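You operate a simulated robot arm through the tools that you are given. There is no shell and no other tool.

Carry out the task below with a simulated robot arm. There is one attempt and no reset: what you move stays moved.

Task
Set the cup machine to 50 % speed and 5 bar, then give it a trial run.
Fine: both set before the start; let it run two seconds or more, then stop it with the black button.

It is judged by the outcome, as a careful person would: the job done as asked, and still so three seconds after it is handed in. It fails if anything else is knocked over, pushed out of place, dropped, spilled or broken.

Robot
A 6-joint arm with a two-finger gripper, fixed in place. Base frame: the origin is at the foot of the arm, x ahead of it, y to its left, z up. Readings come in m, rad, newtons and seconds.
Its first joint turns from -2.897 to 2.897 rad. Payload 2.45 kg.
The tool frame sits at the grasp point between the pads (the TCP): z along the fingers, y along the line on which they close. The tips reach 0.02 m beyond it. Largest opening 0.14 m; the body of the gripper starts 0.168 m behind the TCP.
Orientation is that of the tool frame in the base frame, as a unit quaternion [x, y, z, w]. With the fingers straight down and closing along the base's y, the tool's x points along the base's -x, its y along +y and its z along -z.

Tools
- The arm moves only by the tool step_arm. Its argument "commands" is a list of rows, each a list of 3 entries, a list of its own where there are three numbers: the shift along the tool's x, y, z in units of 200 mm (1.0 is 200 mm), then the turn, a rotation vector about the tool's x, y, z in units of 90 degrees (1.0 is 90 degrees), then the finger opening in m, from 0 to 0.14. In form: [[[dx, dy, dz], [rx, ry, rz], claw], ...]. A call has 1 to 20 rows; each row is the pose to reach, as a shift and turn from the pose commanded when the call began, along the tool's axes at that moment. A call with a number of a shift or a turn outside -1 to 1 is refused whole. A row lasts 0.2 s, in which the tool goes at most 0.05 m and 0.15 rad; a call with a longer step from one row to the next is refused whole, and so is a gripper value outside its range. Where a pose cannot be reached the arm comes as near as it can. A force on the tool above 40 N (or 10 N above the force at the start of the call, whichever is more), or a blocked arm, ends the call early, and 0.2 s more pass. Each finger travels about 0.045 m/s and halts on what it meets, pressing with about 32 N; the grip force reading is that of the motor and also rises with nothing between the fingers. The clock runs only during rows and for 0.2 s after the last one: add rows that repeat a pose to give the fingers time. The reply holds the time, the measured pose of the TCP, the force on the tool along the base axes, the opening and the grip force, in the units named above and with some noise, with the torque about the TCP (base axes, N m) and any sound that the robot's microphone picked up.
- Cameras (640 x 400 px; columns grow to the right, rows downward): "scene" is fixed at [0.0487, 0.649, 1.8544]; the picture's right is [-0.19, -0.98, 0.00], its down [-0.69, 0.14, -0.71] and it looks along [0.69, -0.14, -0.71] (base axes); focal length 301 px, centre (320, 200). "wrist" rides on the gripper at [0.078, 0.011, -0.209] in the tool frame; the picture's right is [-0.14, 0.99, 0.00], its down [-0.92, -0.13, -0.37] and it looks along [-0.36, -0.05, 0.93] (tool axes); focal length 280 px, centre (320, 200). There is no depth. A picture from a camera that has moved, and an enlarged one, comes with that camera's place and axes in the base frame and with its lens.
- grab_frame(camera): a new picture of that camera. The clock stands still meanwhile.
- enlarge(camera, box): a new picture of the part [left, top, right, bottom] of that camera's present view, enlarged. The clock stands still meanwhile.
- sign_off(): hands the job in; it is judged then, once.

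Nothing tells you positions but the pictures and the camera data. Unless the task says otherwise, let go and move clear before handing in.

The tools are called after "Request:" by a JSON object that holds its "op" and its "data". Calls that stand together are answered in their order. step_arm: Moves the arm, as the interface text tells. Its arguments: {"type":"object","properties":{"commands":{"type":"array","items":{"type":"array"}}},"required":["commands"]} The other tools are called the same way: grab_frame (camera) takes a picture; enlarge (camera, box) takes an enlarged picture of a part of a camera's view; sign_off () hands the job in.

At the start:

```text
clock: 0.0
tcp_pos: [0.5449, 0.1553, 1.4845]
ee_rot: [0.0, 1.0, -0.001, 0.0]
ft_force: [0.1, 0.9, -0.4]
torque: [0.01, -0.02, 0.01]
finger_gap: 0.14
grasp_force: 0.0
```

scene: 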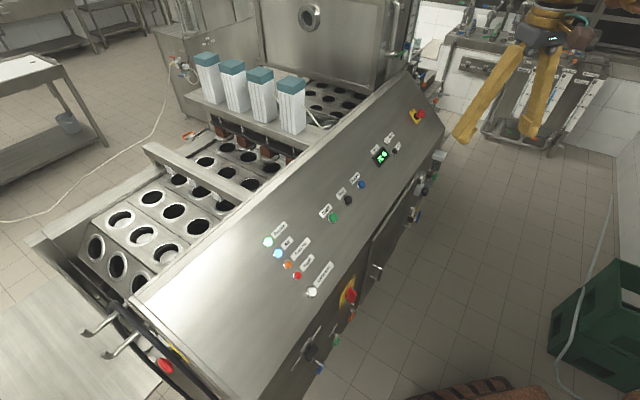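
wrist: 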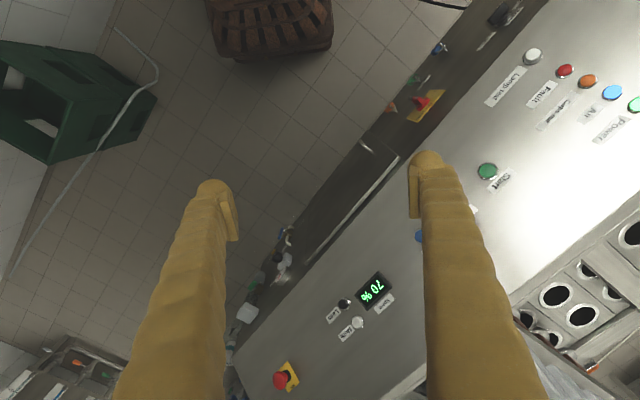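

I see a cup machine with a sloped control panel: lamps, Start/Stop buttons, a display reading 70 %, and an emergency stop. I'll look closer at the panel before moving.

Request:
{"op": "enlarge", "data": {"camera": "scene", "box": [300, 90, 460, 240]}}

Request:
{"op": "enlarge", "data": {"camera": "scene", "box": [240, 200, 400, 380]}}

Request:
{"op": "enlarge", "data": {"camera": "wrist", "box": [220, 220, 460, 400]}}

Request:
{"op": "enlarge", "data": {"camera": "scene", "box": [340, 140, 460, 260]}}

```text
2.67 times, centred on (380, 165) of scene
camera zoom: at [0.0487, 0.649, 1.8544], right [-0.19, -0.98, 0.0], down [-0.69, 0.14, -0.71], along [0.69, -0.14, -0.71], focal length 804 px, centre (160, 293)
```

zoom: 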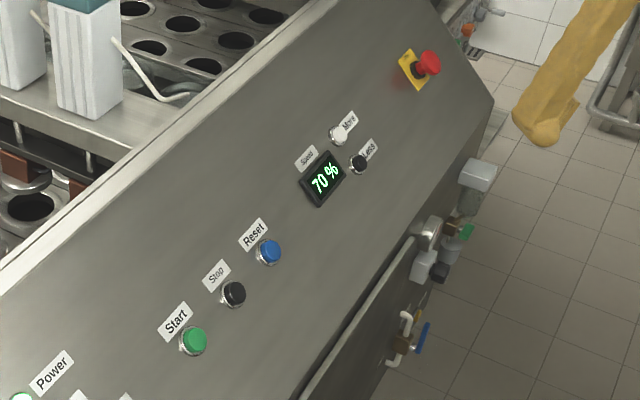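

```text
2.22 times, centred on (320, 290) of scene
camera zoom: at [0.0487, 0.649, 1.8544], right [-0.19, -0.98, 0.0], down [-0.69, 0.14, -0.71], along [0.69, -0.14, -0.71], focal length 670 px, centre (320, 0)
```

zoom: 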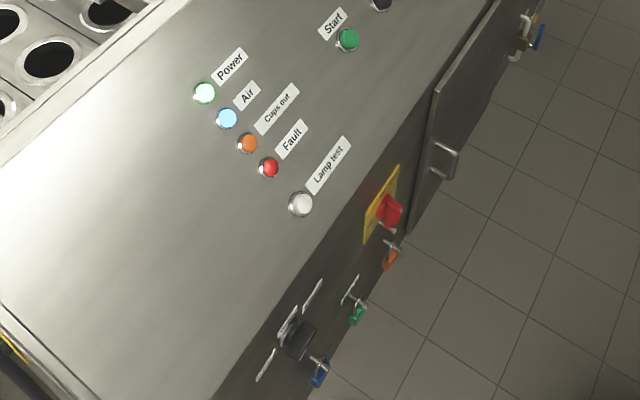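

```text
2.22 times, centred on (340, 310) of wrist
camera zoom: at [0.4643, 0.1661, 1.6939], right [0.14, 0.99, 0.0], down [0.92, -0.13, 0.37], along [0.36, -0.05, -0.93], focal length 623 px, centre (276, -44)
```

zoom: 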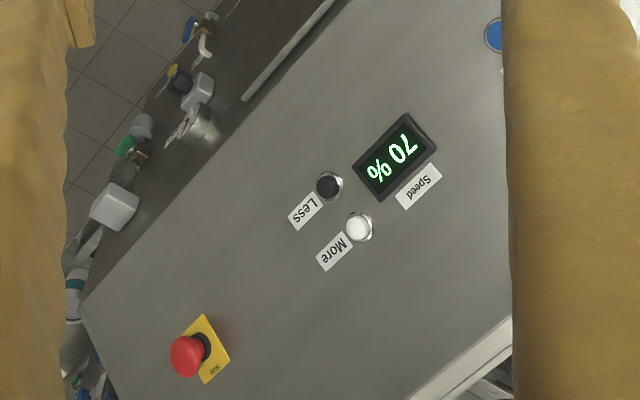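

```text
3.33 times, centred on (400, 200) of scene
camera zoom: at [0.0487, 0.649, 1.8544], right [-0.19, -0.98, 0.0], down [-0.69, 0.14, -0.71], along [0.69, -0.14, -0.71], focal length 1005 px, centre (53, 200)
```

zoom: 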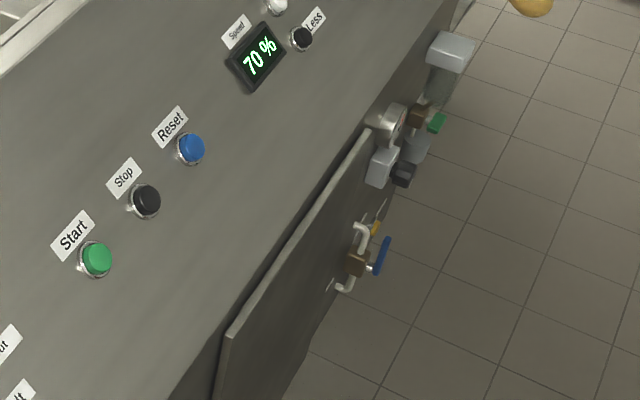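

The Speed display reads 70 % with More/Less buttons beside it, and Start/Stop/Reset on the sloped panel. There are valves and what looks like a pressure gauge on the front; I'll zoom in there.

Request:
{"op": "enlarge", "data": {"camera": "scene", "box": [395, 140, 455, 235]}}

Request:
{"op": "enlarge", "data": {"camera": "wrist", "box": [225, 220, 305, 370]}}

Request:
{"op": "enlarge", "data": {"camera": "wrist", "box": [370, 0, 530, 150]}}

Request:
{"op": "enlarge", "data": {"camera": "scene", "box": [280, 270, 400, 390]}}

```text
4.21 times, centred on (425, 188) of scene
camera zoom: at [0.0487, 0.649, 1.8544], right [-0.19, -0.98, 0.0], down [-0.69, 0.14, -0.71], along [0.69, -0.14, -0.71], focal length 1269 px, centre (-122, 253)
```

zoom: 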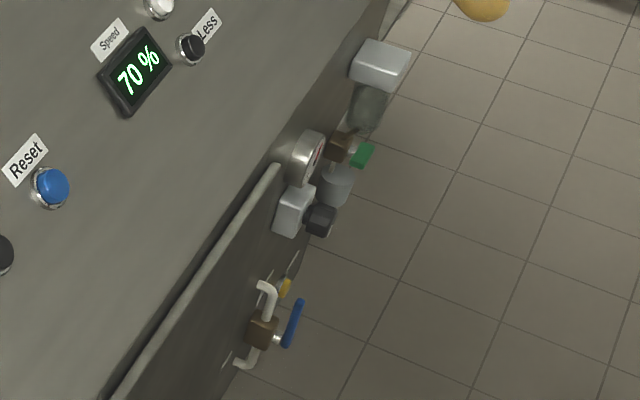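

```text
2.67 times, centred on (265, 295) of wrist
camera zoom: at [0.4643, 0.1661, 1.6939], right [0.14, 0.99, 0.0], down [0.92, -0.13, 0.37], along [0.36, -0.05, -0.93], focal length 748 px, centre (467, -53)
```

zoom: 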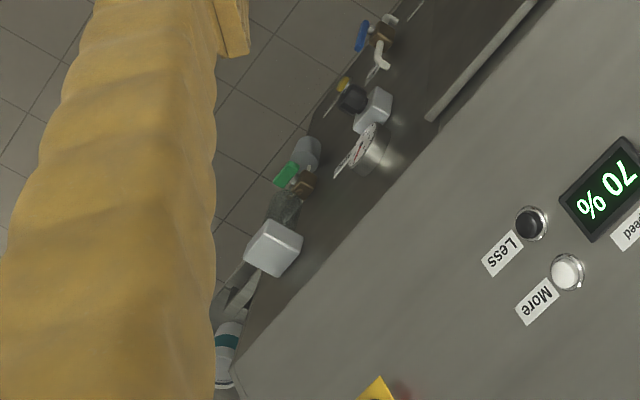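

```text
2.67 times, centred on (450, 75) of wrist
camera zoom: at [0.4643, 0.1661, 1.6939], right [0.14, 0.99, 0.0], down [0.92, -0.13, 0.37], along [0.36, -0.05, -0.93], focal length 748 px, centre (-27, 533)
```

zoom: 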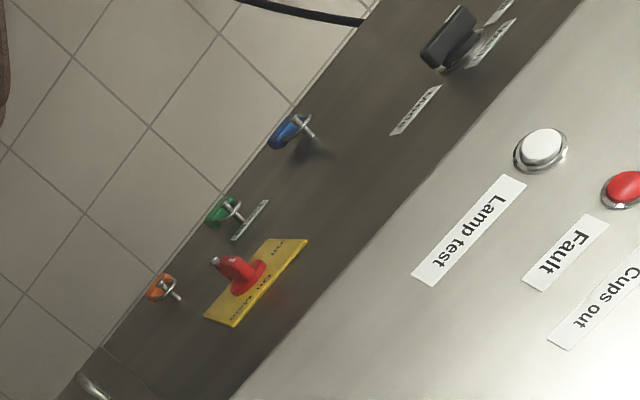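

```text
3.33 times, centred on (340, 330) of scene
camera zoom: at [0.0487, 0.649, 1.8544], right [-0.19, -0.98, 0.0], down [-0.69, 0.14, -0.71], along [0.69, -0.14, -0.71], focal length 1005 px, centre (253, -233)
```

zoom: 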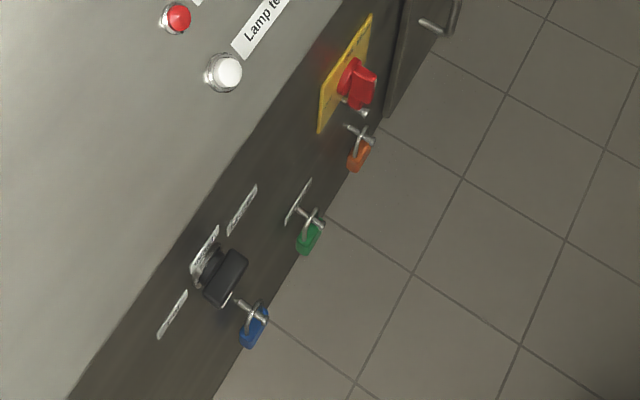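

The pressure regulator (gauge with a black knob) is on the front face at roughly (0.98, -0.06, 0.85), and Less is near (0.97, 0.16, 1.13). I'll swing the wrist camera round to get a frontal look at the gauge, staying clear of the machine.

Request:
{"op": "step_arm", "data": {"commands": [[[-0.1, -0.125, 0.167], [0, 0, -0.0815], 0.14], [[-0.2, -0.25, 0.333], [0, 0, -0.163], 0.14], [[-0.3, -0.375, 0.5], [0, 0, -0.2445], 0.14], [[-0.4, -0.5, 0.667], [0, 0, -0.326], 0.14], [[-0.5, -0.625, 0.833], [0, 0, -0.4075], 0.14], [[-0.6, -0.75, 1.0], [0, 0, -0.489], 0.14]]}}

```text
clock: 1.4
tcp_pos: [0.664, 0.0035, 1.2833]
ee_rot: [-0.377, 0.926, 0.0, 0.0]
ft_force: [0.5, 0.4, 0.5]
torque: [0.0, -0.07, -0.03]
finger_gap: 0.1397
grasp_force: 0.1
```

Request:
{"op": "step_arm", "data": {"commands": [[[0, -0.16, 0.083], [0, -0.0833, 0], 0.14], [[0, -0.32, 0.167], [0, -0.1667, 0], 0.14], [[0, -0.48, 0.25], [0, -0.25, 0], 0.14], [[0, -0.64, 0.333], [0, -0.333, 0], 0.14], [[0, -0.8, 0.417], [0, -0.4167, 0], 0.14], [[0, -0.95, 0.5], [0, -0.5, 0], 0.14]]}}

Request:
{"op": "grab_frame", "data": {"camera": "wrist"}}

Request:
{"op": "grab_frame", "data": {"camera": "scene"}}

```text
clock: 2.8
tcp_pos: [0.7958, -0.1335, 1.1849]
ee_rot: [-0.345, 0.857, 0.143, 0.356]
ft_force: [0.1, -0.6, 0.1]
torque: [-0.06, 0.03, 0.0]
finger_gap: 0.14
grasp_force: 0.0
```

```text
taken
camera wrist: at [0.6406, -0.2654, 1.2774], right [-0.62, 0.78, 0.1], down [0.37, 0.18, 0.91], along [0.69, 0.6, -0.4], focal length 280 px, centre (320, 200)
```

wrist: 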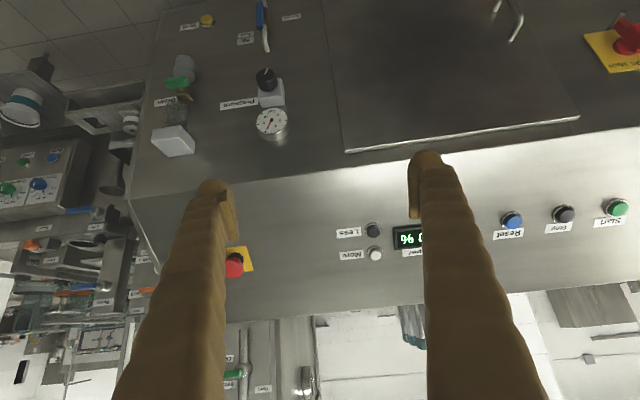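

```text
taken
```

scene: 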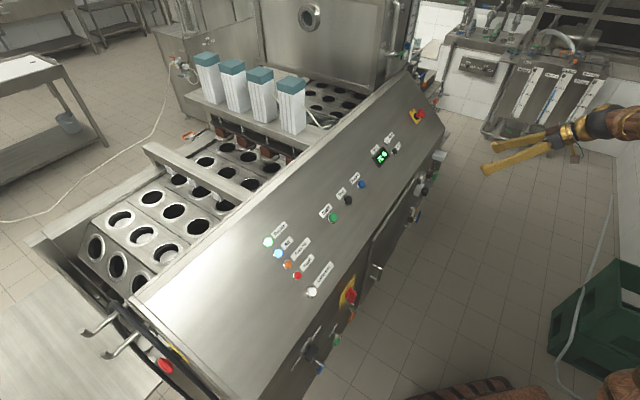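

Now I have a frontal (upside-down) view of the regulator with its "Pressure" label, knob and gauge. I'll zoom in on these.

Request:
{"op": "enlarge", "data": {"camera": "wrist", "box": [210, 50, 320, 150]}}

Request:
{"op": "enlarge", "data": {"camera": "wrist", "box": [140, 0, 320, 170]}}

Request:
{"op": "enlarge", "data": {"camera": "wrist", "box": [470, 150, 640, 250]}}

Request:
{"op": "enlarge", "data": {"camera": "wrist", "box": [320, 200, 440, 280]}}

```text
4.00 times, centred on (265, 100) of wrist
camera zoom: at [0.6406, -0.2654, 1.2774], right [-0.62, 0.78, 0.1], down [0.37, 0.18, 0.91], along [0.69, 0.6, -0.4], focal length 1122 px, centre (540, 600)
```

zoom: 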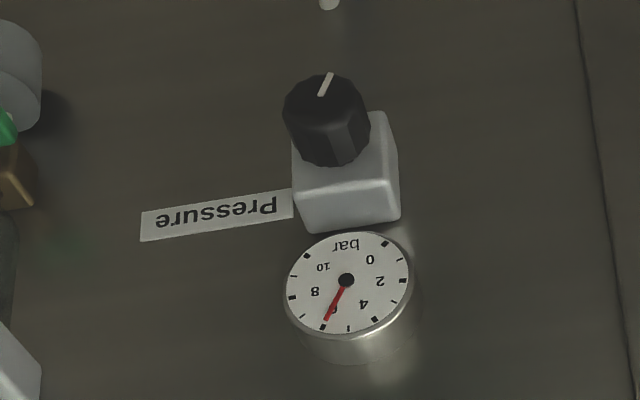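

```text
2.35 times, centred on (230, 85) of wrist
camera zoom: at [0.6406, -0.2654, 1.2774], right [-0.62, 0.78, 0.1], down [0.37, 0.18, 0.91], along [0.69, 0.6, -0.4], focal length 660 px, centre (532, 471)
```

zoom: 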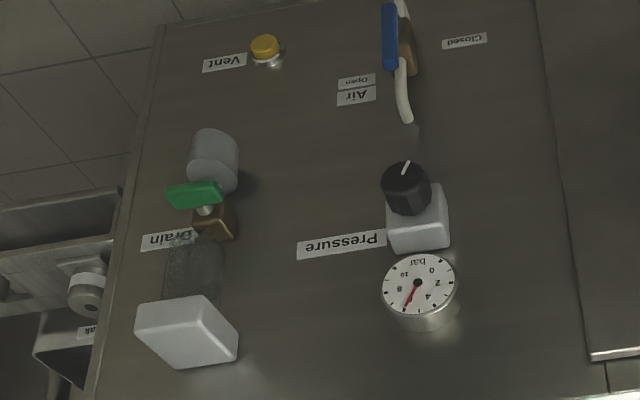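

```text
3.76 times, centred on (555, 200) of wrist
camera zoom: at [0.6406, -0.2654, 1.2774], right [-0.62, 0.78, 0.1], down [0.37, 0.18, 0.91], along [0.69, 0.6, -0.4], focal length 1056 px, centre (-565, 200)
```

zoom: 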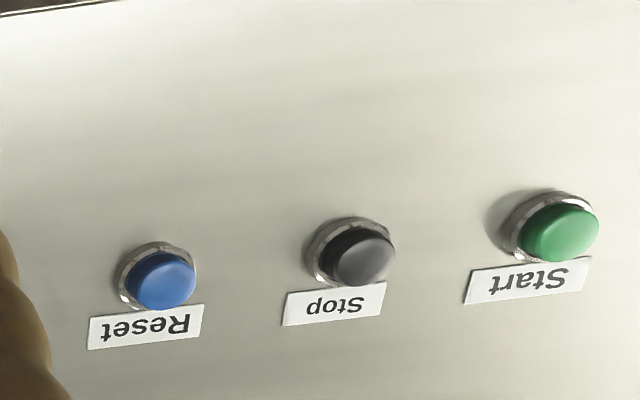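

```text
5.00 times, centred on (380, 240) of wrist
camera zoom: at [0.6406, -0.2654, 1.2774], right [-0.62, 0.78, 0.1], down [0.37, 0.18, 0.91], along [0.69, 0.6, -0.4], focal length 1402 px, centre (20, 0)
```

zoom: 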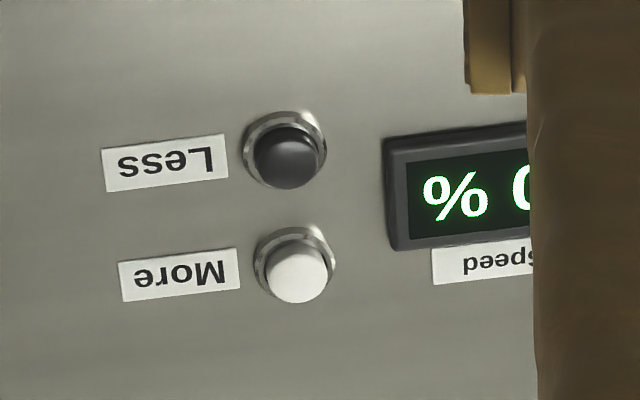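

The gauge reads about 6 bar (0–10 scale), so I need roughly one bar less. The knob face is near (0.99, -0.066, 0.835), with its axis horizontal. I'll move to a pre-grasp pose in front of it, tilting the tool level.

Request:
{"op": "step_arm", "data": {"commands": [[[0.0934, -0.0432, 0.1544], [0, -0.05, 0], 0.14], [[0.1868, -0.0864, 0.3088], [0, -0.1, 0], 0.14], [[0.2802, -0.1296, 0.4632], [0, -0.15, 0], 0.14], [[0.3736, -0.1728, 0.6176], [0, -0.2, 0], 0.14], [[0.467, -0.216, 0.772], [0, -0.25, 0], 0.14]]}}

Request:
{"op": "grab_frame", "data": {"camera": "wrist"}}

Request:
{"op": "grab_frame", "data": {"camera": "scene"}}

```text
clock: 4.0
tcp_pos: [0.8581, -0.1328, 1.0101]
ee_rot: [-0.311, 0.771, 0.207, 0.516]
ft_force: [-0.5, 0.6, 0.4]
torque: [-0.03, 0.0, -0.04]
finger_gap: 0.14
grasp_force: 0.2
```

```text
taken
camera wrist: at [0.6883, -0.2797, 1.0177], right [-0.65, 0.75, 0.13], down [0.1, -0.08, 0.99], along [0.75, 0.66, -0.02], focal length 280 px, centre (320, 200)
```

wrist: 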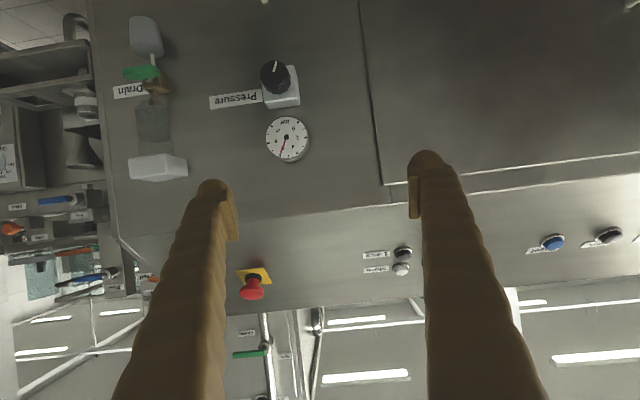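

```text
taken
```

scene: 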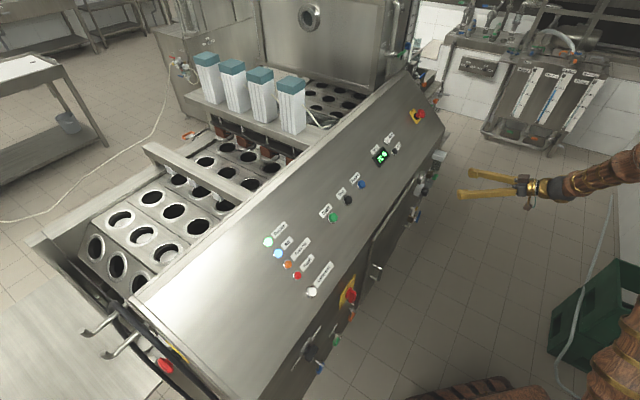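

Request:
{"op": "enlarge", "data": {"camera": "wrist", "box": [220, 45, 340, 170]}}

Request:
{"op": "enlarge", "data": {"camera": "scene", "box": [410, 165, 450, 200]}}

```text
3.20 times, centred on (280, 108) of wrist
camera zoom: at [0.6883, -0.2797, 1.0177], right [-0.65, 0.75, 0.13], down [0.1, -0.08, 0.99], along [0.75, 0.66, -0.02], focal length 897 px, centre (448, 496)
```

zoom: 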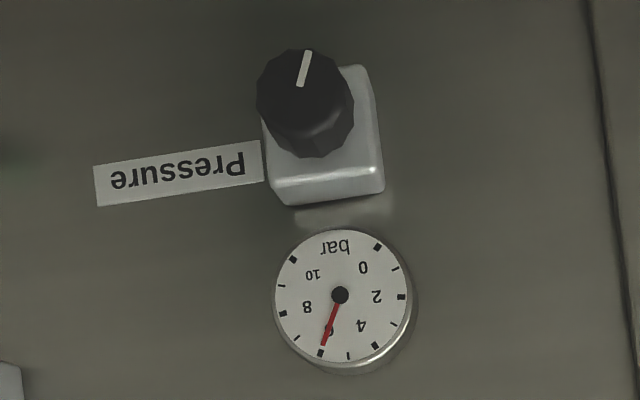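

```text
11.43 times, centred on (430, 182) of scene
camera zoom: at [0.0487, 0.649, 1.8544], right [-0.19, -0.98, 0.0], down [-0.69, 0.14, -0.71], along [0.69, -0.14, -0.71], focal length 3445 px, centre (-937, 400)
```

zoom: 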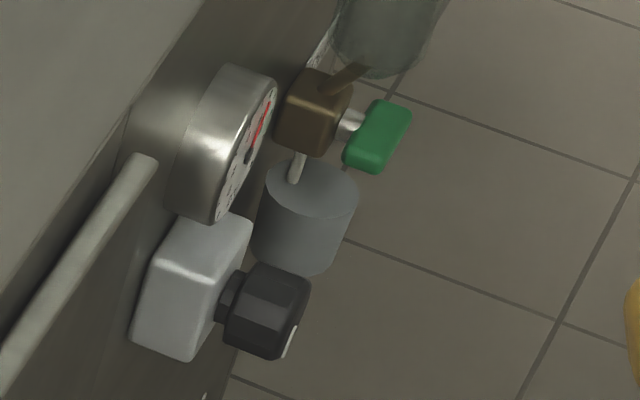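

Request:
{"op": "step_arm", "data": {"commands": [[[0.1435, -0.0452, 0.1012], [0, -0.05, 0], 0.14], [[0.287, -0.0904, 0.2024], [0, -0.1, 0], 0.14], [[0.4305, -0.1356, 0.3036], [0, -0.15, 0], 0.14], [[0.574, -0.1808, 0.4048], [0, -0.2, 0], 0.14], [[0.7175, -0.226, 0.506], [0, -0.25, 0], 0.14]]}}

Request:
{"op": "grab_frame", "data": {"camera": "wrist"}}

Request:
{"op": "grab_frame", "data": {"camera": "scene"}}

```text
clock: 5.2
tcp_pos: [0.917, -0.1384, 0.8364]
ee_rot: [-0.265, 0.655, 0.265, 0.656]
ft_force: [0.1, 0.2, -0.1]
torque: [-0.01, 0.02, 0.0]
finger_gap: 0.1398
grasp_force: 0.1
```

```text
taken
camera wrist: at [0.7571, -0.2754, 0.7599], right [-0.69, 0.71, 0.14], down [-0.18, -0.35, 0.92], along [0.7, 0.61, 0.37], focal length 280 px, centre (320, 200)
```

wrist: 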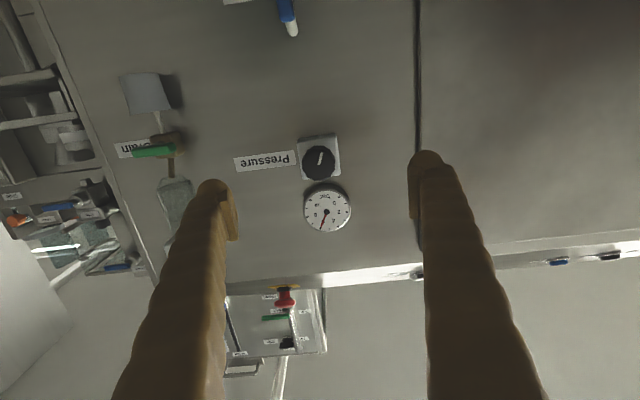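

```text
taken
```

scene: 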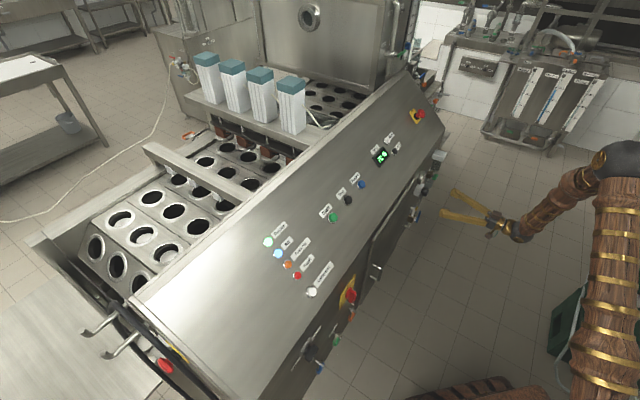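

Request:
{"op": "enlarge", "data": {"camera": "wrist", "box": [270, 120, 380, 240]}}

```text
3.33 times, centred on (325, 180) of wrist
camera zoom: at [0.7571, -0.2754, 0.7599], right [-0.69, 0.71, 0.14], down [-0.18, -0.35, 0.92], along [0.7, 0.61, 0.37], focal length 935 px, centre (303, 267)
```

zoom: 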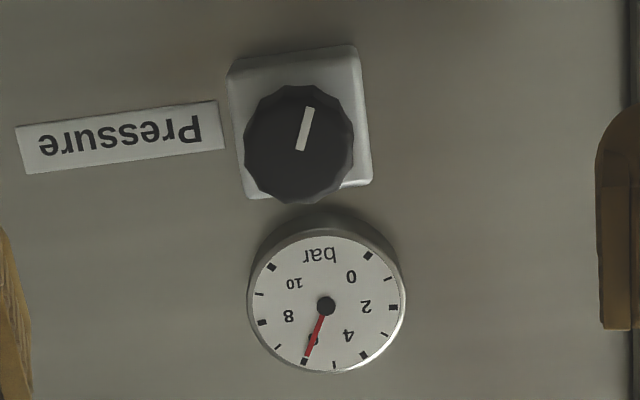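

The tool axis is now aligned with the knob (centre about (0.987, -0.071, 0.837)). I'll narrow the fingers and advance so that the tips straddle the knob.

Request:
{"op": "step_arm", "data": {"commands": [[[0, 0, 0], [0, 0, 0], 0.08], [[0, 0, 0], [0, 0, 0], 0.08], [[0, 0, 0.1], [0, 0, 0], 0.08], [[0, 0, 0.22], [0, 0, 0], 0.08], [[0, 0, 0.34], [0, 0, 0], 0.08], [[0, 0, 0.43], [0, 0, 0], 0.08], [[0, 0, 0.485], [0, 0, 0], 0.08]]}}

Request:
{"op": "grab_frame", "data": {"camera": "wrist"}}

Request:
{"op": "enlarge", "data": {"camera": "scene", "box": [390, 150, 470, 220]}}

```text
clock: 6.8
tcp_pos: [0.9861, -0.0709, 0.8373]
ee_rot: [-0.265, 0.655, 0.265, 0.656]
ft_force: [-0.3, -0.6, 1.2]
torque: [-0.01, 0.01, -0.02]
finger_gap: 0.0796
grasp_force: 0.0
```

```text
taken
camera wrist: at [0.8266, -0.2083, 0.7601], right [-0.69, 0.71, 0.14], down [-0.18, -0.35, 0.92], along [0.7, 0.61, 0.36], focal length 280 px, centre (320, 200)
```

wrist: 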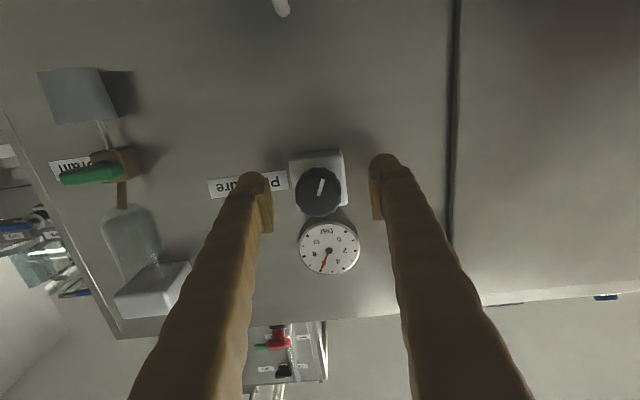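

```text
5.71 times, centred on (430, 185) of scene
camera zoom: at [0.0487, 0.649, 1.8544], right [-0.19, -0.98, 0.0], down [-0.69, 0.14, -0.71], along [0.69, -0.14, -0.71], focal length 1722 px, centre (-309, 286)
```

zoom: 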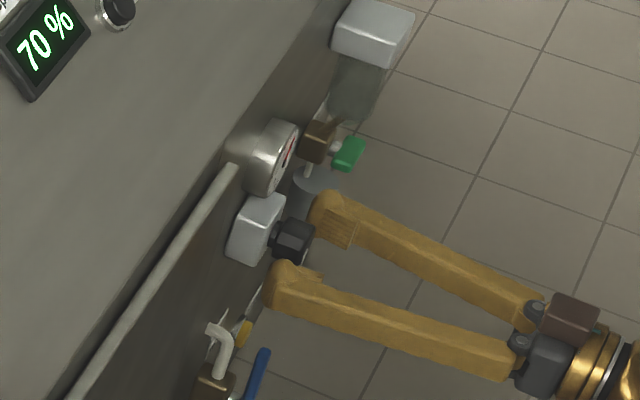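

The fingers straddle the knob symmetrically. I'll close on it gently and check.

Request:
{"op": "step_arm", "data": {"commands": [[[0, 0, 0], [0, 0, 0], 0.05], [[0, 0, 0], [0, 0, 0], 0.03], [[0, 0, 0], [0, 0, 0], 0.02], [[0, 0, 0], [0, 0, 0], 0.02], [[0, 0, 0], [0, 0, 0], 0.02]]}}

Request:
{"op": "grab_frame", "data": {"camera": "wrist"}}

Request:
{"op": "enlarge", "data": {"camera": "wrist", "box": [270, 140, 380, 280]}}

```text
clock: 8.0
tcp_pos: [0.9874, -0.0721, 0.8384]
ee_rot: [-0.264, 0.656, 0.264, 0.656]
ft_force: [36.7, -18.4, 0.7]
torque: [-0.01, 0.11, -0.28]
finger_gap: 0.0367
grasp_force: 45.1
```

```text
taken
camera wrist: at [0.8274, -0.2093, 0.7604], right [-0.69, 0.71, 0.14], down [-0.18, -0.35, 0.92], along [0.7, 0.61, 0.37], focal length 280 px, centre (320, 200)
```

wrist: 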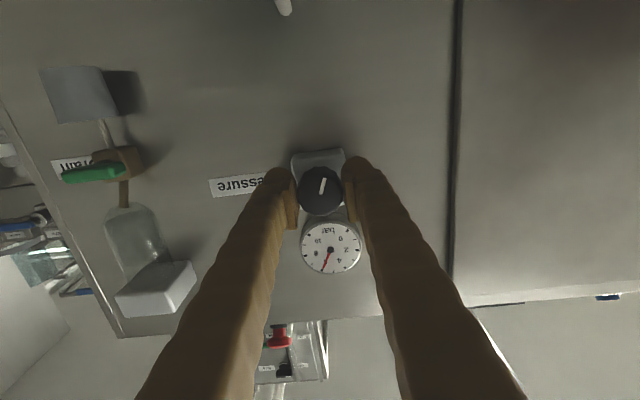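

```text
2.86 times, centred on (325, 210) of wrist
camera zoom: at [0.8274, -0.2093, 0.7604], right [-0.69, 0.71, 0.14], down [-0.18, -0.35, 0.92], along [0.7, 0.61, 0.37], focal length 801 px, centre (306, 171)
```

zoom: 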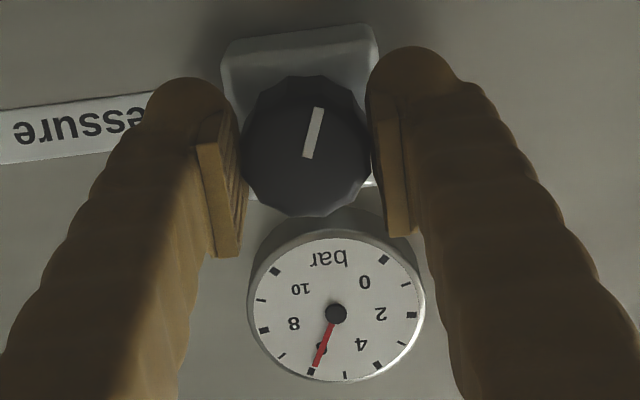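

The knob is gripped (0.037 m), with a sideways load because the grasp is about 2 mm off-centre. I'll shift to relieve that, then turn the knob slightly counter-clockwise and check the gauge's response.

Request:
{"op": "step_arm", "data": {"commands": [[[0, -0.005, 0], [0, 0, 0], 0.02], [[0, -0.009, 0], [0, 0, 0], 0.02], [[0, -0.009, 0], [0, 0, 0], 0.02]]}}

```text
clock: 8.8
tcp_pos: [0.9872, -0.073, 0.8369]
ee_rot: [-0.265, 0.655, 0.265, 0.656]
ft_force: [18.2, -16.5, 7.3]
torque: [0.12, -0.06, -0.18]
finger_gap: 0.0367
grasp_force: 44.8
```

Request:
{"op": "step_arm", "data": {"commands": [[[0, -0.007, 0], [0, 0, 0], 0.02], [[0, -0.012, 0], [0, 0, 0], 0.02], [[0, -0.012, 0], [0, 0, -0.06], 0.02], [[0, -0.012, 0], [0, 0, -0.12], 0.02], [[0, -0.012, 0], [0, 0, -0.12], 0.02]]}}

Request:
{"op": "enlarge", "data": {"camera": "wrist", "box": [250, 130, 390, 280]}}

```text
clock: 9.8
tcp_pos: [0.99, -0.0726, 0.8369]
ee_rot: [-0.32, 0.632, 0.214, 0.673]
ft_force: [-10.3, 3.0, 3.9]
torque: [0.07, -0.07, 0.15]
finger_gap: 0.0363
grasp_force: 45.4
stopped in row 5: the force on the tool passed its limit at 44 N (the readings are from after the stop); the commanded pose is now the measured one
```

```text
2.67 times, centred on (320, 205) of wrist
camera zoom: at [0.8386, -0.22, 0.759], right [-0.7, 0.71, -0.02], down [-0.28, -0.24, 0.93], along [0.66, 0.66, 0.37], focal length 748 px, centre (320, 187)
```

zoom: 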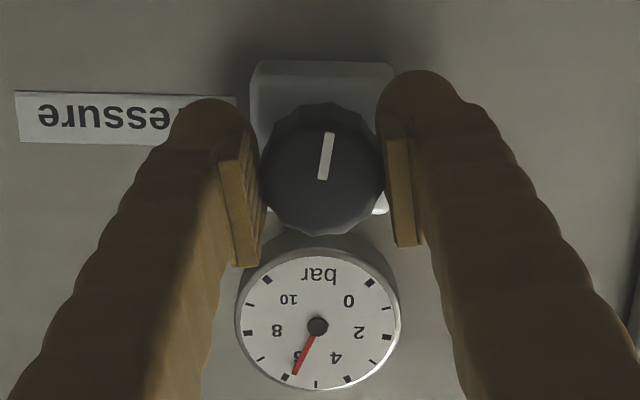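

Request:
{"op": "step_arm", "data": {"commands": [[[0, 0, 0], [0, 0, 0], 0.02], [[0, 0, 0], [0, 0, 0], 0.02]]}}

Request:
{"op": "enlarge", "data": {"camera": "wrist", "box": [290, 165, 350, 280]}}

```text
clock: 10.4
tcp_pos: [0.9883, -0.073, 0.8359]
ee_rot: [-0.32, 0.632, 0.213, 0.673]
ft_force: [-13.3, 4.1, 5.7]
torque: [0.04, -0.1, 0.18]
finger_gap: 0.0367
grasp_force: 45.3
```

```text
3.48 times, centred on (320, 222) of wrist
camera zoom: at [0.8386, -0.22, 0.759], right [-0.7, 0.71, -0.02], down [-0.28, -0.24, 0.93], along [0.66, 0.66, 0.37], focal length 975 px, centre (320, 122)
```

zoom: 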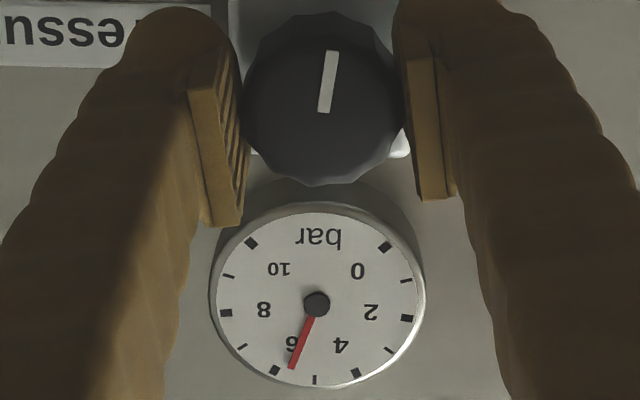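

Request:
{"op": "step_arm", "data": {"commands": [[[0, 0, 0], [0, 0, 0], 0.02], [[0, 0, 0], [0, 0, 0], 0.02], [[0, 0, 0], [0, 0, 0], 0.02], [[0, 0, 0], [0, 0, 0], 0.02], [[0, 0, 0], [0, 0, 0], 0.02], [[0, 0, 0], [0, 0, 0], 0.02], [[0, 0, 0], [0, 0, 0], 0.02], [[0, 0, 0], [0, 0, 0], 0.02]]}}

Request:
{"op": "enlarge", "data": {"camera": "wrist", "box": [290, 165, 350, 280]}}

```text
clock: 12.2
tcp_pos: [0.988, -0.0724, 0.8356]
ee_rot: [-0.32, 0.632, 0.213, 0.673]
ft_force: [-18.2, 6.8, 6.7]
torque: [0.03, -0.07, 0.19]
finger_gap: 0.0364
grasp_force: 44.4
```

```text
3.48 times, centred on (320, 222) of wrist
camera zoom: at [0.8386, -0.2199, 0.759], right [-0.7, 0.71, -0.02], down [-0.28, -0.24, 0.93], along [0.66, 0.66, 0.36], focal length 975 px, centre (320, 122)
```

zoom: 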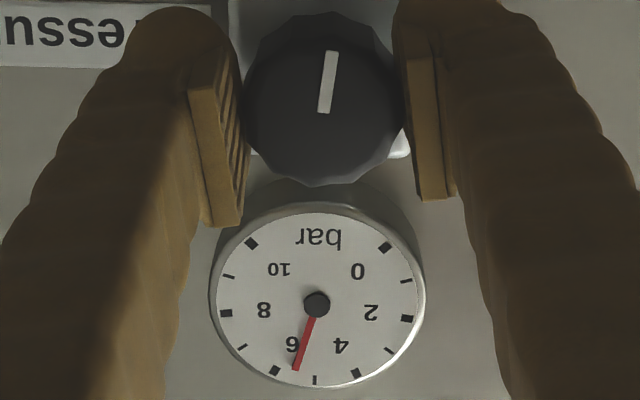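

The gauge responds with some lag and now settles near 5.55 bar after about 10° of counter-clockwise turn. I'll turn a little further, with time to settle.

Request:
{"op": "step_arm", "data": {"commands": [[[0, 0.005, 0], [0, 0, 0], 0.02], [[0, 0.005, 0], [0, 0, -0.03], 0.02], [[0, 0.005, 0], [0, 0, -0.06], 0.02], [[0, 0.005, 0], [0, 0, -0.09], 0.02], [[0, 0.005, 0], [0, 0, -0.09], 0.02], [[0, 0.005, 0], [0, 0, -0.09], 0.02], [[0, 0.005, 0], [0, 0, -0.09], 0.02], [[0, 0.005, 0], [0, 0, -0.09], 0.02], [[0, 0.005, 0], [0, 0, -0.09], 0.02], [[0, 0.005, 0], [0, 0, -0.09], 0.02], [[0, 0.005, 0], [0, 0, -0.09], 0.02], [[0, 0.005, 0], [0, 0, -0.09], 0.02], [[0, 0.005, 0], [0, 0, -0.09], 0.02], [[0, 0.005, 0], [0, 0, -0.09], 0.02]]}}

Request:
{"op": "enlarge", "data": {"camera": "wrist", "box": [290, 165, 350, 280]}}

```text
clock: 12.7
tcp_pos: [0.9896, -0.0728, 0.8353]
ee_rot: [-0.327, 0.63, 0.212, 0.671]
ft_force: [-6.2, 2.4, 3.5]
torque: [-0.03, 0.03, 0.14]
finger_gap: 0.0362
grasp_force: 45.0
out of reach, approached as far as the arm can: row 2
stopped in row 2: the force on the tool passed its limit at 58 N (the readings are from after the stop); the commanded pose is now the measured one
```

```text
3.48 times, centred on (320, 222) of wrist
camera zoom: at [0.8402, -0.2215, 0.7599], right [-0.7, 0.71, -0.04], down [-0.28, -0.23, 0.93], along [0.65, 0.67, 0.36], focal length 975 px, centre (320, 122)
```

zoom: 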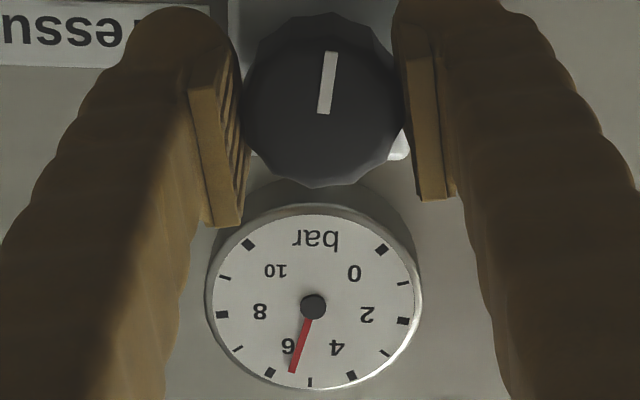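

The wrist joint seems to be at its end of travel for this direction, and the gauge shows about 5.5 bar. I'll release, re-index the fingers the other way round the knob, and regrip for the remaining turn.

Request:
{"op": "step_arm", "data": {"commands": [[[0, 0, 0], [0, 0, 0], 0.045], [[0, 0, 0], [0, 0, 0], 0.064], [[0, 0, 0], [0, 0, 0], 0.064], [[0, 0, 0], [0, 0, 0], 0.064]]}}

Request:
{"op": "enlarge", "data": {"camera": "wrist", "box": [270, 150, 370, 280]}}

```text
clock: 13.7
tcp_pos: [0.9887, -0.0726, 0.8362]
ee_rot: [-0.326, 0.631, 0.211, 0.672]
ft_force: [-0.6, -0.7, 0.8]
torque: [-0.01, -0.04, 0.03]
finger_gap: 0.0641
grasp_force: 0.1
```

```text
3.08 times, centred on (320, 215) of wrist
camera zoom: at [0.8403, -0.2216, 0.7598], right [-0.7, 0.71, -0.04], down [-0.28, -0.23, 0.93], along [0.65, 0.67, 0.36], focal length 863 px, centre (320, 154)
```

zoom: 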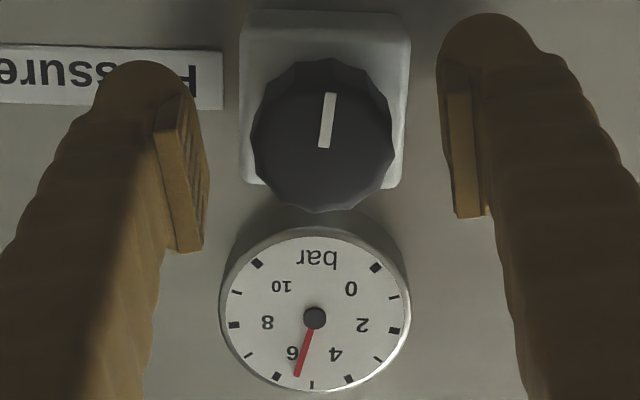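

Request:
{"op": "step_arm", "data": {"commands": [[[0, 0, 0], [0, 0, 0.08], 0.064], [[0, 0, 0], [0, 0, 0.16], 0.064], [[0, 0, 0], [0, 0, 0.24], 0.064], [[0, 0, 0], [0, 0, 0.32], 0.064], [[0, 0, 0], [0, 0, 0.4], 0.064], [[0, 0, 0], [0, 0, 0.4], 0.064]]}}

Request:
{"op": "enlarge", "data": {"camera": "wrist", "box": [250, 120, 390, 290]}}

```text
clock: 15.1
tcp_pos: [0.9881, -0.0724, 0.8363]
ee_rot: [-0.114, 0.701, 0.408, 0.574]
ft_force: [0.3, 0.8, 0.4]
torque: [0.01, 0.04, 0.02]
finger_gap: 0.0637
grasp_force: 0.0
```

```text
2.35 times, centred on (320, 205) of wrist
camera zoom: at [0.8074, -0.188, 0.7733], right [-0.58, 0.59, 0.56], down [0.11, -0.62, 0.77], along [0.81, 0.51, 0.3], focal length 660 px, centre (320, 188)
```

zoom: 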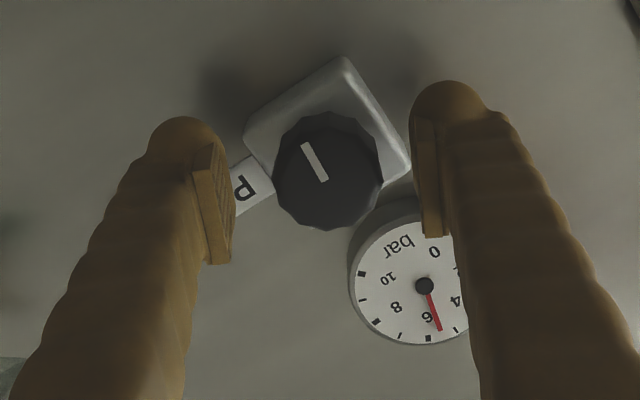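

The needle is still at about 5.5 and the knob sits midway between the fingers. I'll regrip it.

Request:
{"op": "step_arm", "data": {"commands": [[[0, 0, 0], [0, 0, 0], 0.045], [[0, 0, 0], [0, 0, 0], 0.03], [[0, 0, 0], [0, 0, 0], 0.028], [[0, 0, 0], [0, 0, 0], 0.028]]}}

Request:
{"op": "enlarge", "data": {"camera": "wrist", "box": [250, 120, 390, 290]}}

```text
clock: 16.1
tcp_pos: [0.9896, -0.0716, 0.8375]
ee_rot: [-0.115, 0.701, 0.407, 0.574]
ft_force: [-12.2, 10.2, 8.6]
torque: [0.02, -0.09, 0.2]
finger_gap: 0.04
grasp_force: 9.3
```

```text
2.35 times, centred on (320, 205) of wrist
camera zoom: at [0.8074, -0.1878, 0.7736], right [-0.58, 0.59, 0.56], down [0.11, -0.62, 0.77], along [0.81, 0.51, 0.3], focal length 660 px, centre (320, 188)
```

zoom: 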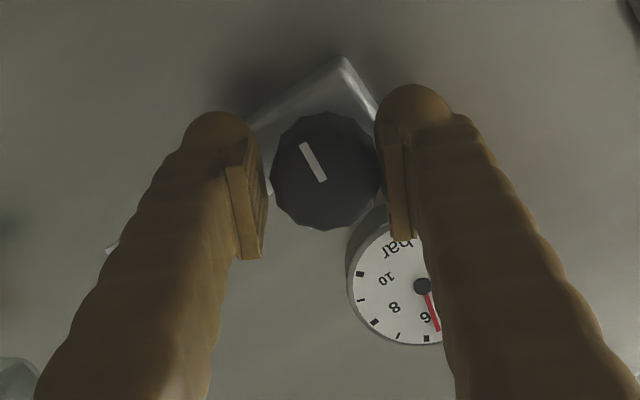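

Request:
{"op": "step_arm", "data": {"commands": [[[0, 0.006, 0], [0, 0, 0], 0.024], [[0, 0.01, 0], [0, 0, 0], 0.022], [[0, 0.01, 0], [0, 0, 0], 0.02], [[0, 0.01, 0], [0, 0, 0], 0.02]]}}

```text
clock: 17.1
tcp_pos: [0.9872, -0.0719, 0.8374]
ee_rot: [-0.115, 0.701, 0.407, 0.574]
ft_force: [-6.1, 9.0, 8.8]
torque: [0.04, -0.07, 0.12]
finger_gap: 0.0364
grasp_force: 45.2
```

Request:
{"op": "step_arm", "data": {"commands": [[[0, 0, 0], [0, 0, -0.03], 0.02], [[0, 0, 0], [0, 0, -0.06], 0.02], [[0, 0, 0], [0, 0, -0.1], 0.02], [[0, 0, 0], [0, 0, -0.1], 0.02], [[0, 0, 0], [0, 0, -0.1], 0.02], [[0, 0, 0], [0, 0, -0.1], 0.02], [[0, 0, 0], [0, 0, -0.1], 0.02], [[0, 0, 0], [0, 0, -0.1], 0.02], [[0, 0, 0], [0, 0, -0.1], 0.02], [[0, 0, 0], [0, 0, -0.1], 0.02], [[0, 0, 0], [0, 0, -0.1], 0.02]]}}

Request:
{"op": "enlarge", "data": {"camera": "wrist", "box": [270, 150, 370, 280]}}

```text
clock: 19.5
tcp_pos: [0.9898, -0.0726, 0.8372]
ee_rot: [-0.169, 0.69, 0.361, 0.604]
ft_force: [7.6, -2.4, 6.9]
torque: [0.08, -0.02, -0.05]
finger_gap: 0.0365
grasp_force: 45.3
```

```text
3.08 times, centred on (320, 215) of wrist
camera zoom: at [0.8138, -0.1946, 0.768], right [-0.64, 0.65, 0.42], down [0.02, -0.53, 0.85], along [0.77, 0.55, 0.33], focal length 863 px, centre (320, 154)
```

zoom: 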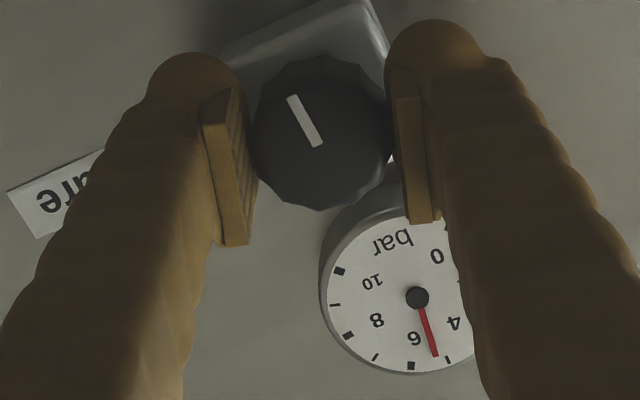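

Request:
{"op": "step_arm", "data": {"commands": [[[0, 0, 0], [0, 0, 0], 0.02], [[0, 0, 0], [0, 0, 0], 0.02], [[0, 0, 0], [0, 0, 0], 0.02], [[0, 0, 0], [0, 0, 0], 0.02], [[0, 0, 0], [0, 0, 0], 0.02], [[0, 0, 0], [0, 0, 0], 0.02], [[0, 0, 0], [0, 0, 0], 0.02]]}}

Request:
{"op": "enlarge", "data": {"camera": "wrist", "box": [305, 190, 385, 290]}}

```text
clock: 21.1
tcp_pos: [0.9878, -0.0709, 0.8375]
ee_rot: [-0.17, 0.69, 0.361, 0.604]
ft_force: [8.8, -7.0, 5.1]
torque: [0.05, -0.01, -0.1]
finger_gap: 0.0365
grasp_force: 44.9
```

```text
4.00 times, centred on (345, 240) of wrist
camera zoom: at [0.8137, -0.1946, 0.7679], right [-0.64, 0.65, 0.42], down [0.02, -0.53, 0.85], along [0.77, 0.55, 0.33], focal length 1122 px, centre (220, 40)
```

zoom: 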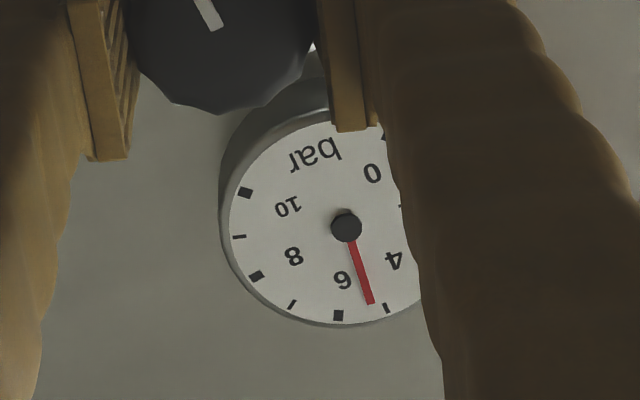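

Request:
{"op": "step_arm", "data": {"commands": [[[0, -0.002, 0], [0, 0, -0.03], 0.02], [[0, -0.003, 0], [0, 0, -0.06], 0.02], [[0, -0.003, 0], [0, 0, -0.08], 0.02], [[0, -0.003, 0], [0, 0, -0.08], 0.02], [[0, -0.003, 0], [0, 0, -0.08], 0.02], [[0, -0.003, 0], [0, 0, -0.08], 0.02], [[0, -0.003, 0], [0, 0, -0.08], 0.02], [[0, -0.003, 0], [0, 0, -0.08], 0.02], [[0, -0.003, 0], [0, 0, -0.08], 0.02], [[0, -0.003, 0], [0, 0, -0.08], 0.02], [[0, -0.003, 0], [0, 0, -0.08], 0.02], [[0, -0.003, 0], [0, 0, -0.08], 0.02], [[0, -0.003, 0], [0, 0, -0.08], 0.02]]}}

Request:
{"op": "enlarge", "data": {"camera": "wrist", "box": [290, 180, 370, 290]}}

```text
clock: 23.9
tcp_pos: [0.988, -0.0717, 0.8375]
ee_rot: [-0.211, 0.678, 0.323, 0.626]
ft_force: [-14.0, 0.2, 12.0]
torque: [0.08, -0.14, 0.14]
finger_gap: 0.0364
grasp_force: 45.0
```

```text
3.64 times, centred on (330, 235) of wrist
camera zoom: at [0.8206, -0.2015, 0.7641], right [-0.67, 0.68, 0.31], down [-0.06, -0.46, 0.89], along [0.74, 0.58, 0.34], focal length 1020 px, centre (284, 73)
```

zoom: 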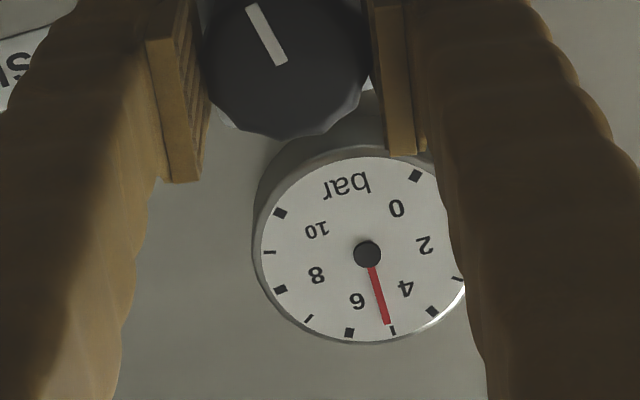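

The needle is now about 5.1 bar. A small final nudge should bring it to 5.

Request:
{"op": "step_arm", "data": {"commands": [[[0, 0.002, 0], [0, 0, -0.015], 0.02], [[0, 0.003, 0], [0, 0, -0.03], 0.02], [[0, 0.003, 0], [0, 0, -0.03], 0.02], [[0, 0.003, 0], [0, 0, -0.03], 0.02], [[0, 0.003, 0], [0, 0, -0.03], 0.02], [[0, 0.003, 0], [0, 0, -0.03], 0.02], [[0, 0.003, 0], [0, 0, -0.03], 0.02], [[0, 0.003, 0], [0, 0, -0.03], 0.02], [[0, 0.003, 0], [0, 0, -0.03], 0.02], [[0, 0.003, 0], [0, 0, -0.03], 0.02], [[0, 0.003, 0], [0, 0, -0.03], 0.02]]}}

Request:
{"op": "enlarge", "data": {"camera": "wrist", "box": [290, 180, 370, 290]}}

```text
clock: 26.3
tcp_pos: [0.988, -0.0719, 0.8385]
ee_rot: [-0.229, 0.672, 0.308, 0.633]
ft_force: [32.0, -15.3, -5.1]
torque: [-0.04, 0.12, -0.25]
finger_gap: 0.0365
grasp_force: 45.1
```

```text
3.64 times, centred on (330, 235) of wrist
camera zoom: at [0.8229, -0.2038, 0.7631], right [-0.68, 0.69, 0.26], down [-0.09, -0.43, 0.9], along [0.73, 0.59, 0.35], focal length 1020 px, centre (284, 73)
```

zoom: 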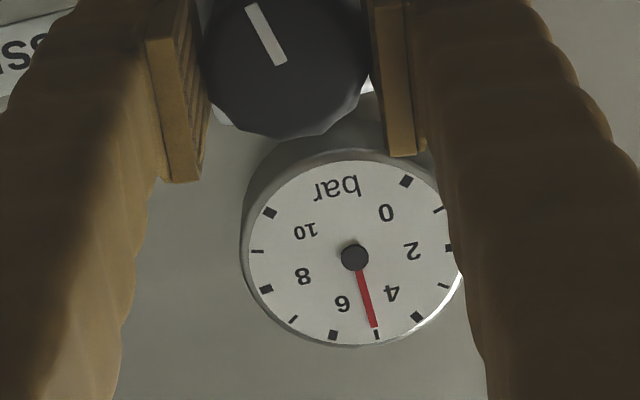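

The needle lines up with the 5 bar mark. I'll release the knob, back straight out, and confirm that the gauge holds.

Request:
{"op": "step_arm", "data": {"commands": [[[0, -0.003, 0], [0, 0, 0], 0.02], [[0, -0.003, 0], [0, 0, 0], 0.045], [[0, -0.003, 0], [0, 0, 0], 0.07], [[0, -0.003, 0], [0, 0, 0], 0.07], [[0, -0.003, 0], [0, 0, 0], 0.07]]}}

Request:
{"op": "enlarge", "data": {"camera": "wrist", "box": [290, 180, 370, 290]}}

```text
clock: 27.5
tcp_pos: [0.9885, -0.0723, 0.8377]
ee_rot: [-0.228, 0.672, 0.308, 0.633]
ft_force: [-0.3, -0.1, -0.1]
torque: [0.03, 0.0, 0.02]
finger_gap: 0.07
grasp_force: 0.0
```

```text
3.64 times, centred on (330, 235) of wrist
camera zoom: at [0.823, -0.2041, 0.7631], right [-0.68, 0.69, 0.26], down [-0.09, -0.43, 0.9], along [0.73, 0.59, 0.35], focal length 1020 px, centre (284, 73)
```

zoom: 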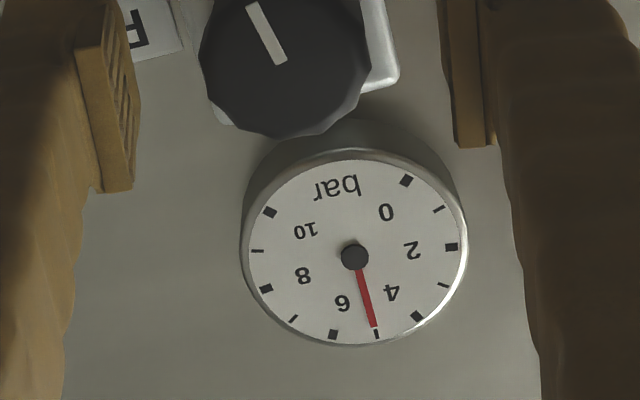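

The gauge holds at 5.0 bar with the fingers open. I'll back straight out from the knob and then rise to a pose above the Less button.

Request:
{"op": "step_arm", "data": {"commands": [[[0, 0, -0.15], [0, 0, 0], 0.07], [[0, 0, -0.35], [0, 0, 0], 0.07], [[0, 0, -0.55], [0, 0, -0.04], 0.07], [[0, 0, -0.75], [0, 0, -0.08], 0.07], [[0, 0, -0.75], [0, 0, -0.08], 0.07]]}}

Request:
{"op": "grab_frame", "data": {"camera": "wrist"}}

Request:
{"op": "enlarge", "data": {"camera": "wrist", "box": [285, 130, 365, 230]}}

```text
clock: 28.7
tcp_pos: [0.8817, -0.1783, 0.8393]
ee_rot: [-0.27, 0.657, 0.267, 0.651]
ft_force: [0.1, 1.1, 0.5]
torque: [-0.01, 0.04, -0.04]
finger_gap: 0.0703
grasp_force: 0.0
```

```text
taken
camera wrist: at [0.7232, -0.3171, 0.7625], right [-0.7, 0.7, 0.14], down [-0.17, -0.34, 0.92], along [0.7, 0.62, 0.36], focal length 280 px, centre (320, 200)
```

wrist: 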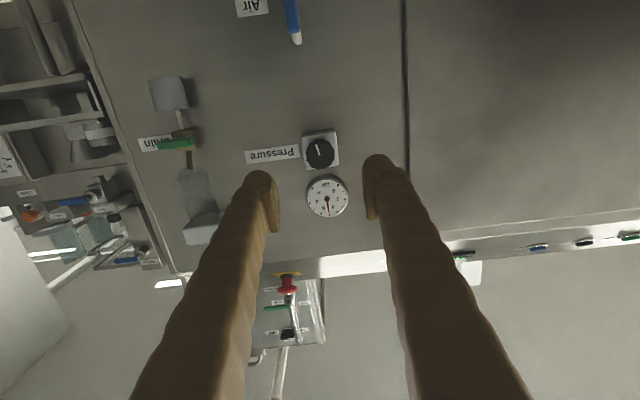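

```text
4.00 times, centred on (325, 180) of wrist
camera zoom: at [0.7232, -0.3171, 0.7625], right [-0.7, 0.7, 0.14], down [-0.17, -0.34, 0.92], along [0.7, 0.62, 0.36], focal length 1122 px, centre (300, 280)
```

zoom: 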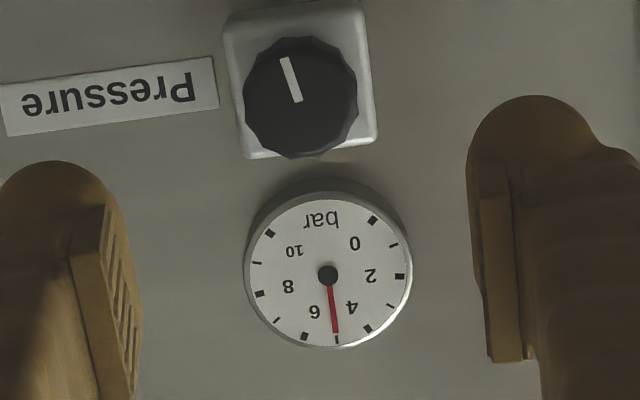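

Request:
{"op": "step_arm", "data": {"commands": [[[-0.2, 0, 0], [0, 0.05, 0], 0.1], [[-0.4, 0, 0], [0, 0.1, 0], 0.12], [[-0.6, 0, 0], [0, 0.15, 0], 0.14], [[-0.8, 0, 0], [0, 0.2, 0], 0.14], [[-1.0, 0, 0], [0, 0.25, 0], 0.14]]}}

```text
clock: 29.9
tcp_pos: [0.8827, -0.1753, 1.0394]
ee_rot: [-0.317, 0.771, 0.209, 0.511]
ft_force: [0.2, -0.4, 0.7]
torque: [0.05, -0.04, -0.01]
finger_gap: 0.1398
grasp_force: 0.0
```

Request:
{"op": "step_arm", "data": {"commands": [[[-0.161, 0.1075, 0.0644], [0, 0.0354, 0], 0.14], [[-0.322, 0.215, 0.1288], [0, 0.0708, 0], 0.14], [[-0.483, 0.3225, 0.1931], [0, 0.1063, 0], 0.14], [[-0.644, 0.43, 0.2575], [0, 0.1417, 0], 0.14]]}}

```text
clock: 30.9
tcp_pos: [0.8911, -0.0456, 1.1389]
ee_rot: [-0.338, 0.823, 0.174, 0.421]
ft_force: [-0.3, -0.3, 0.1]
torque: [0.05, -0.04, -0.03]
finger_gap: 0.14
grasp_force: 0.1
```

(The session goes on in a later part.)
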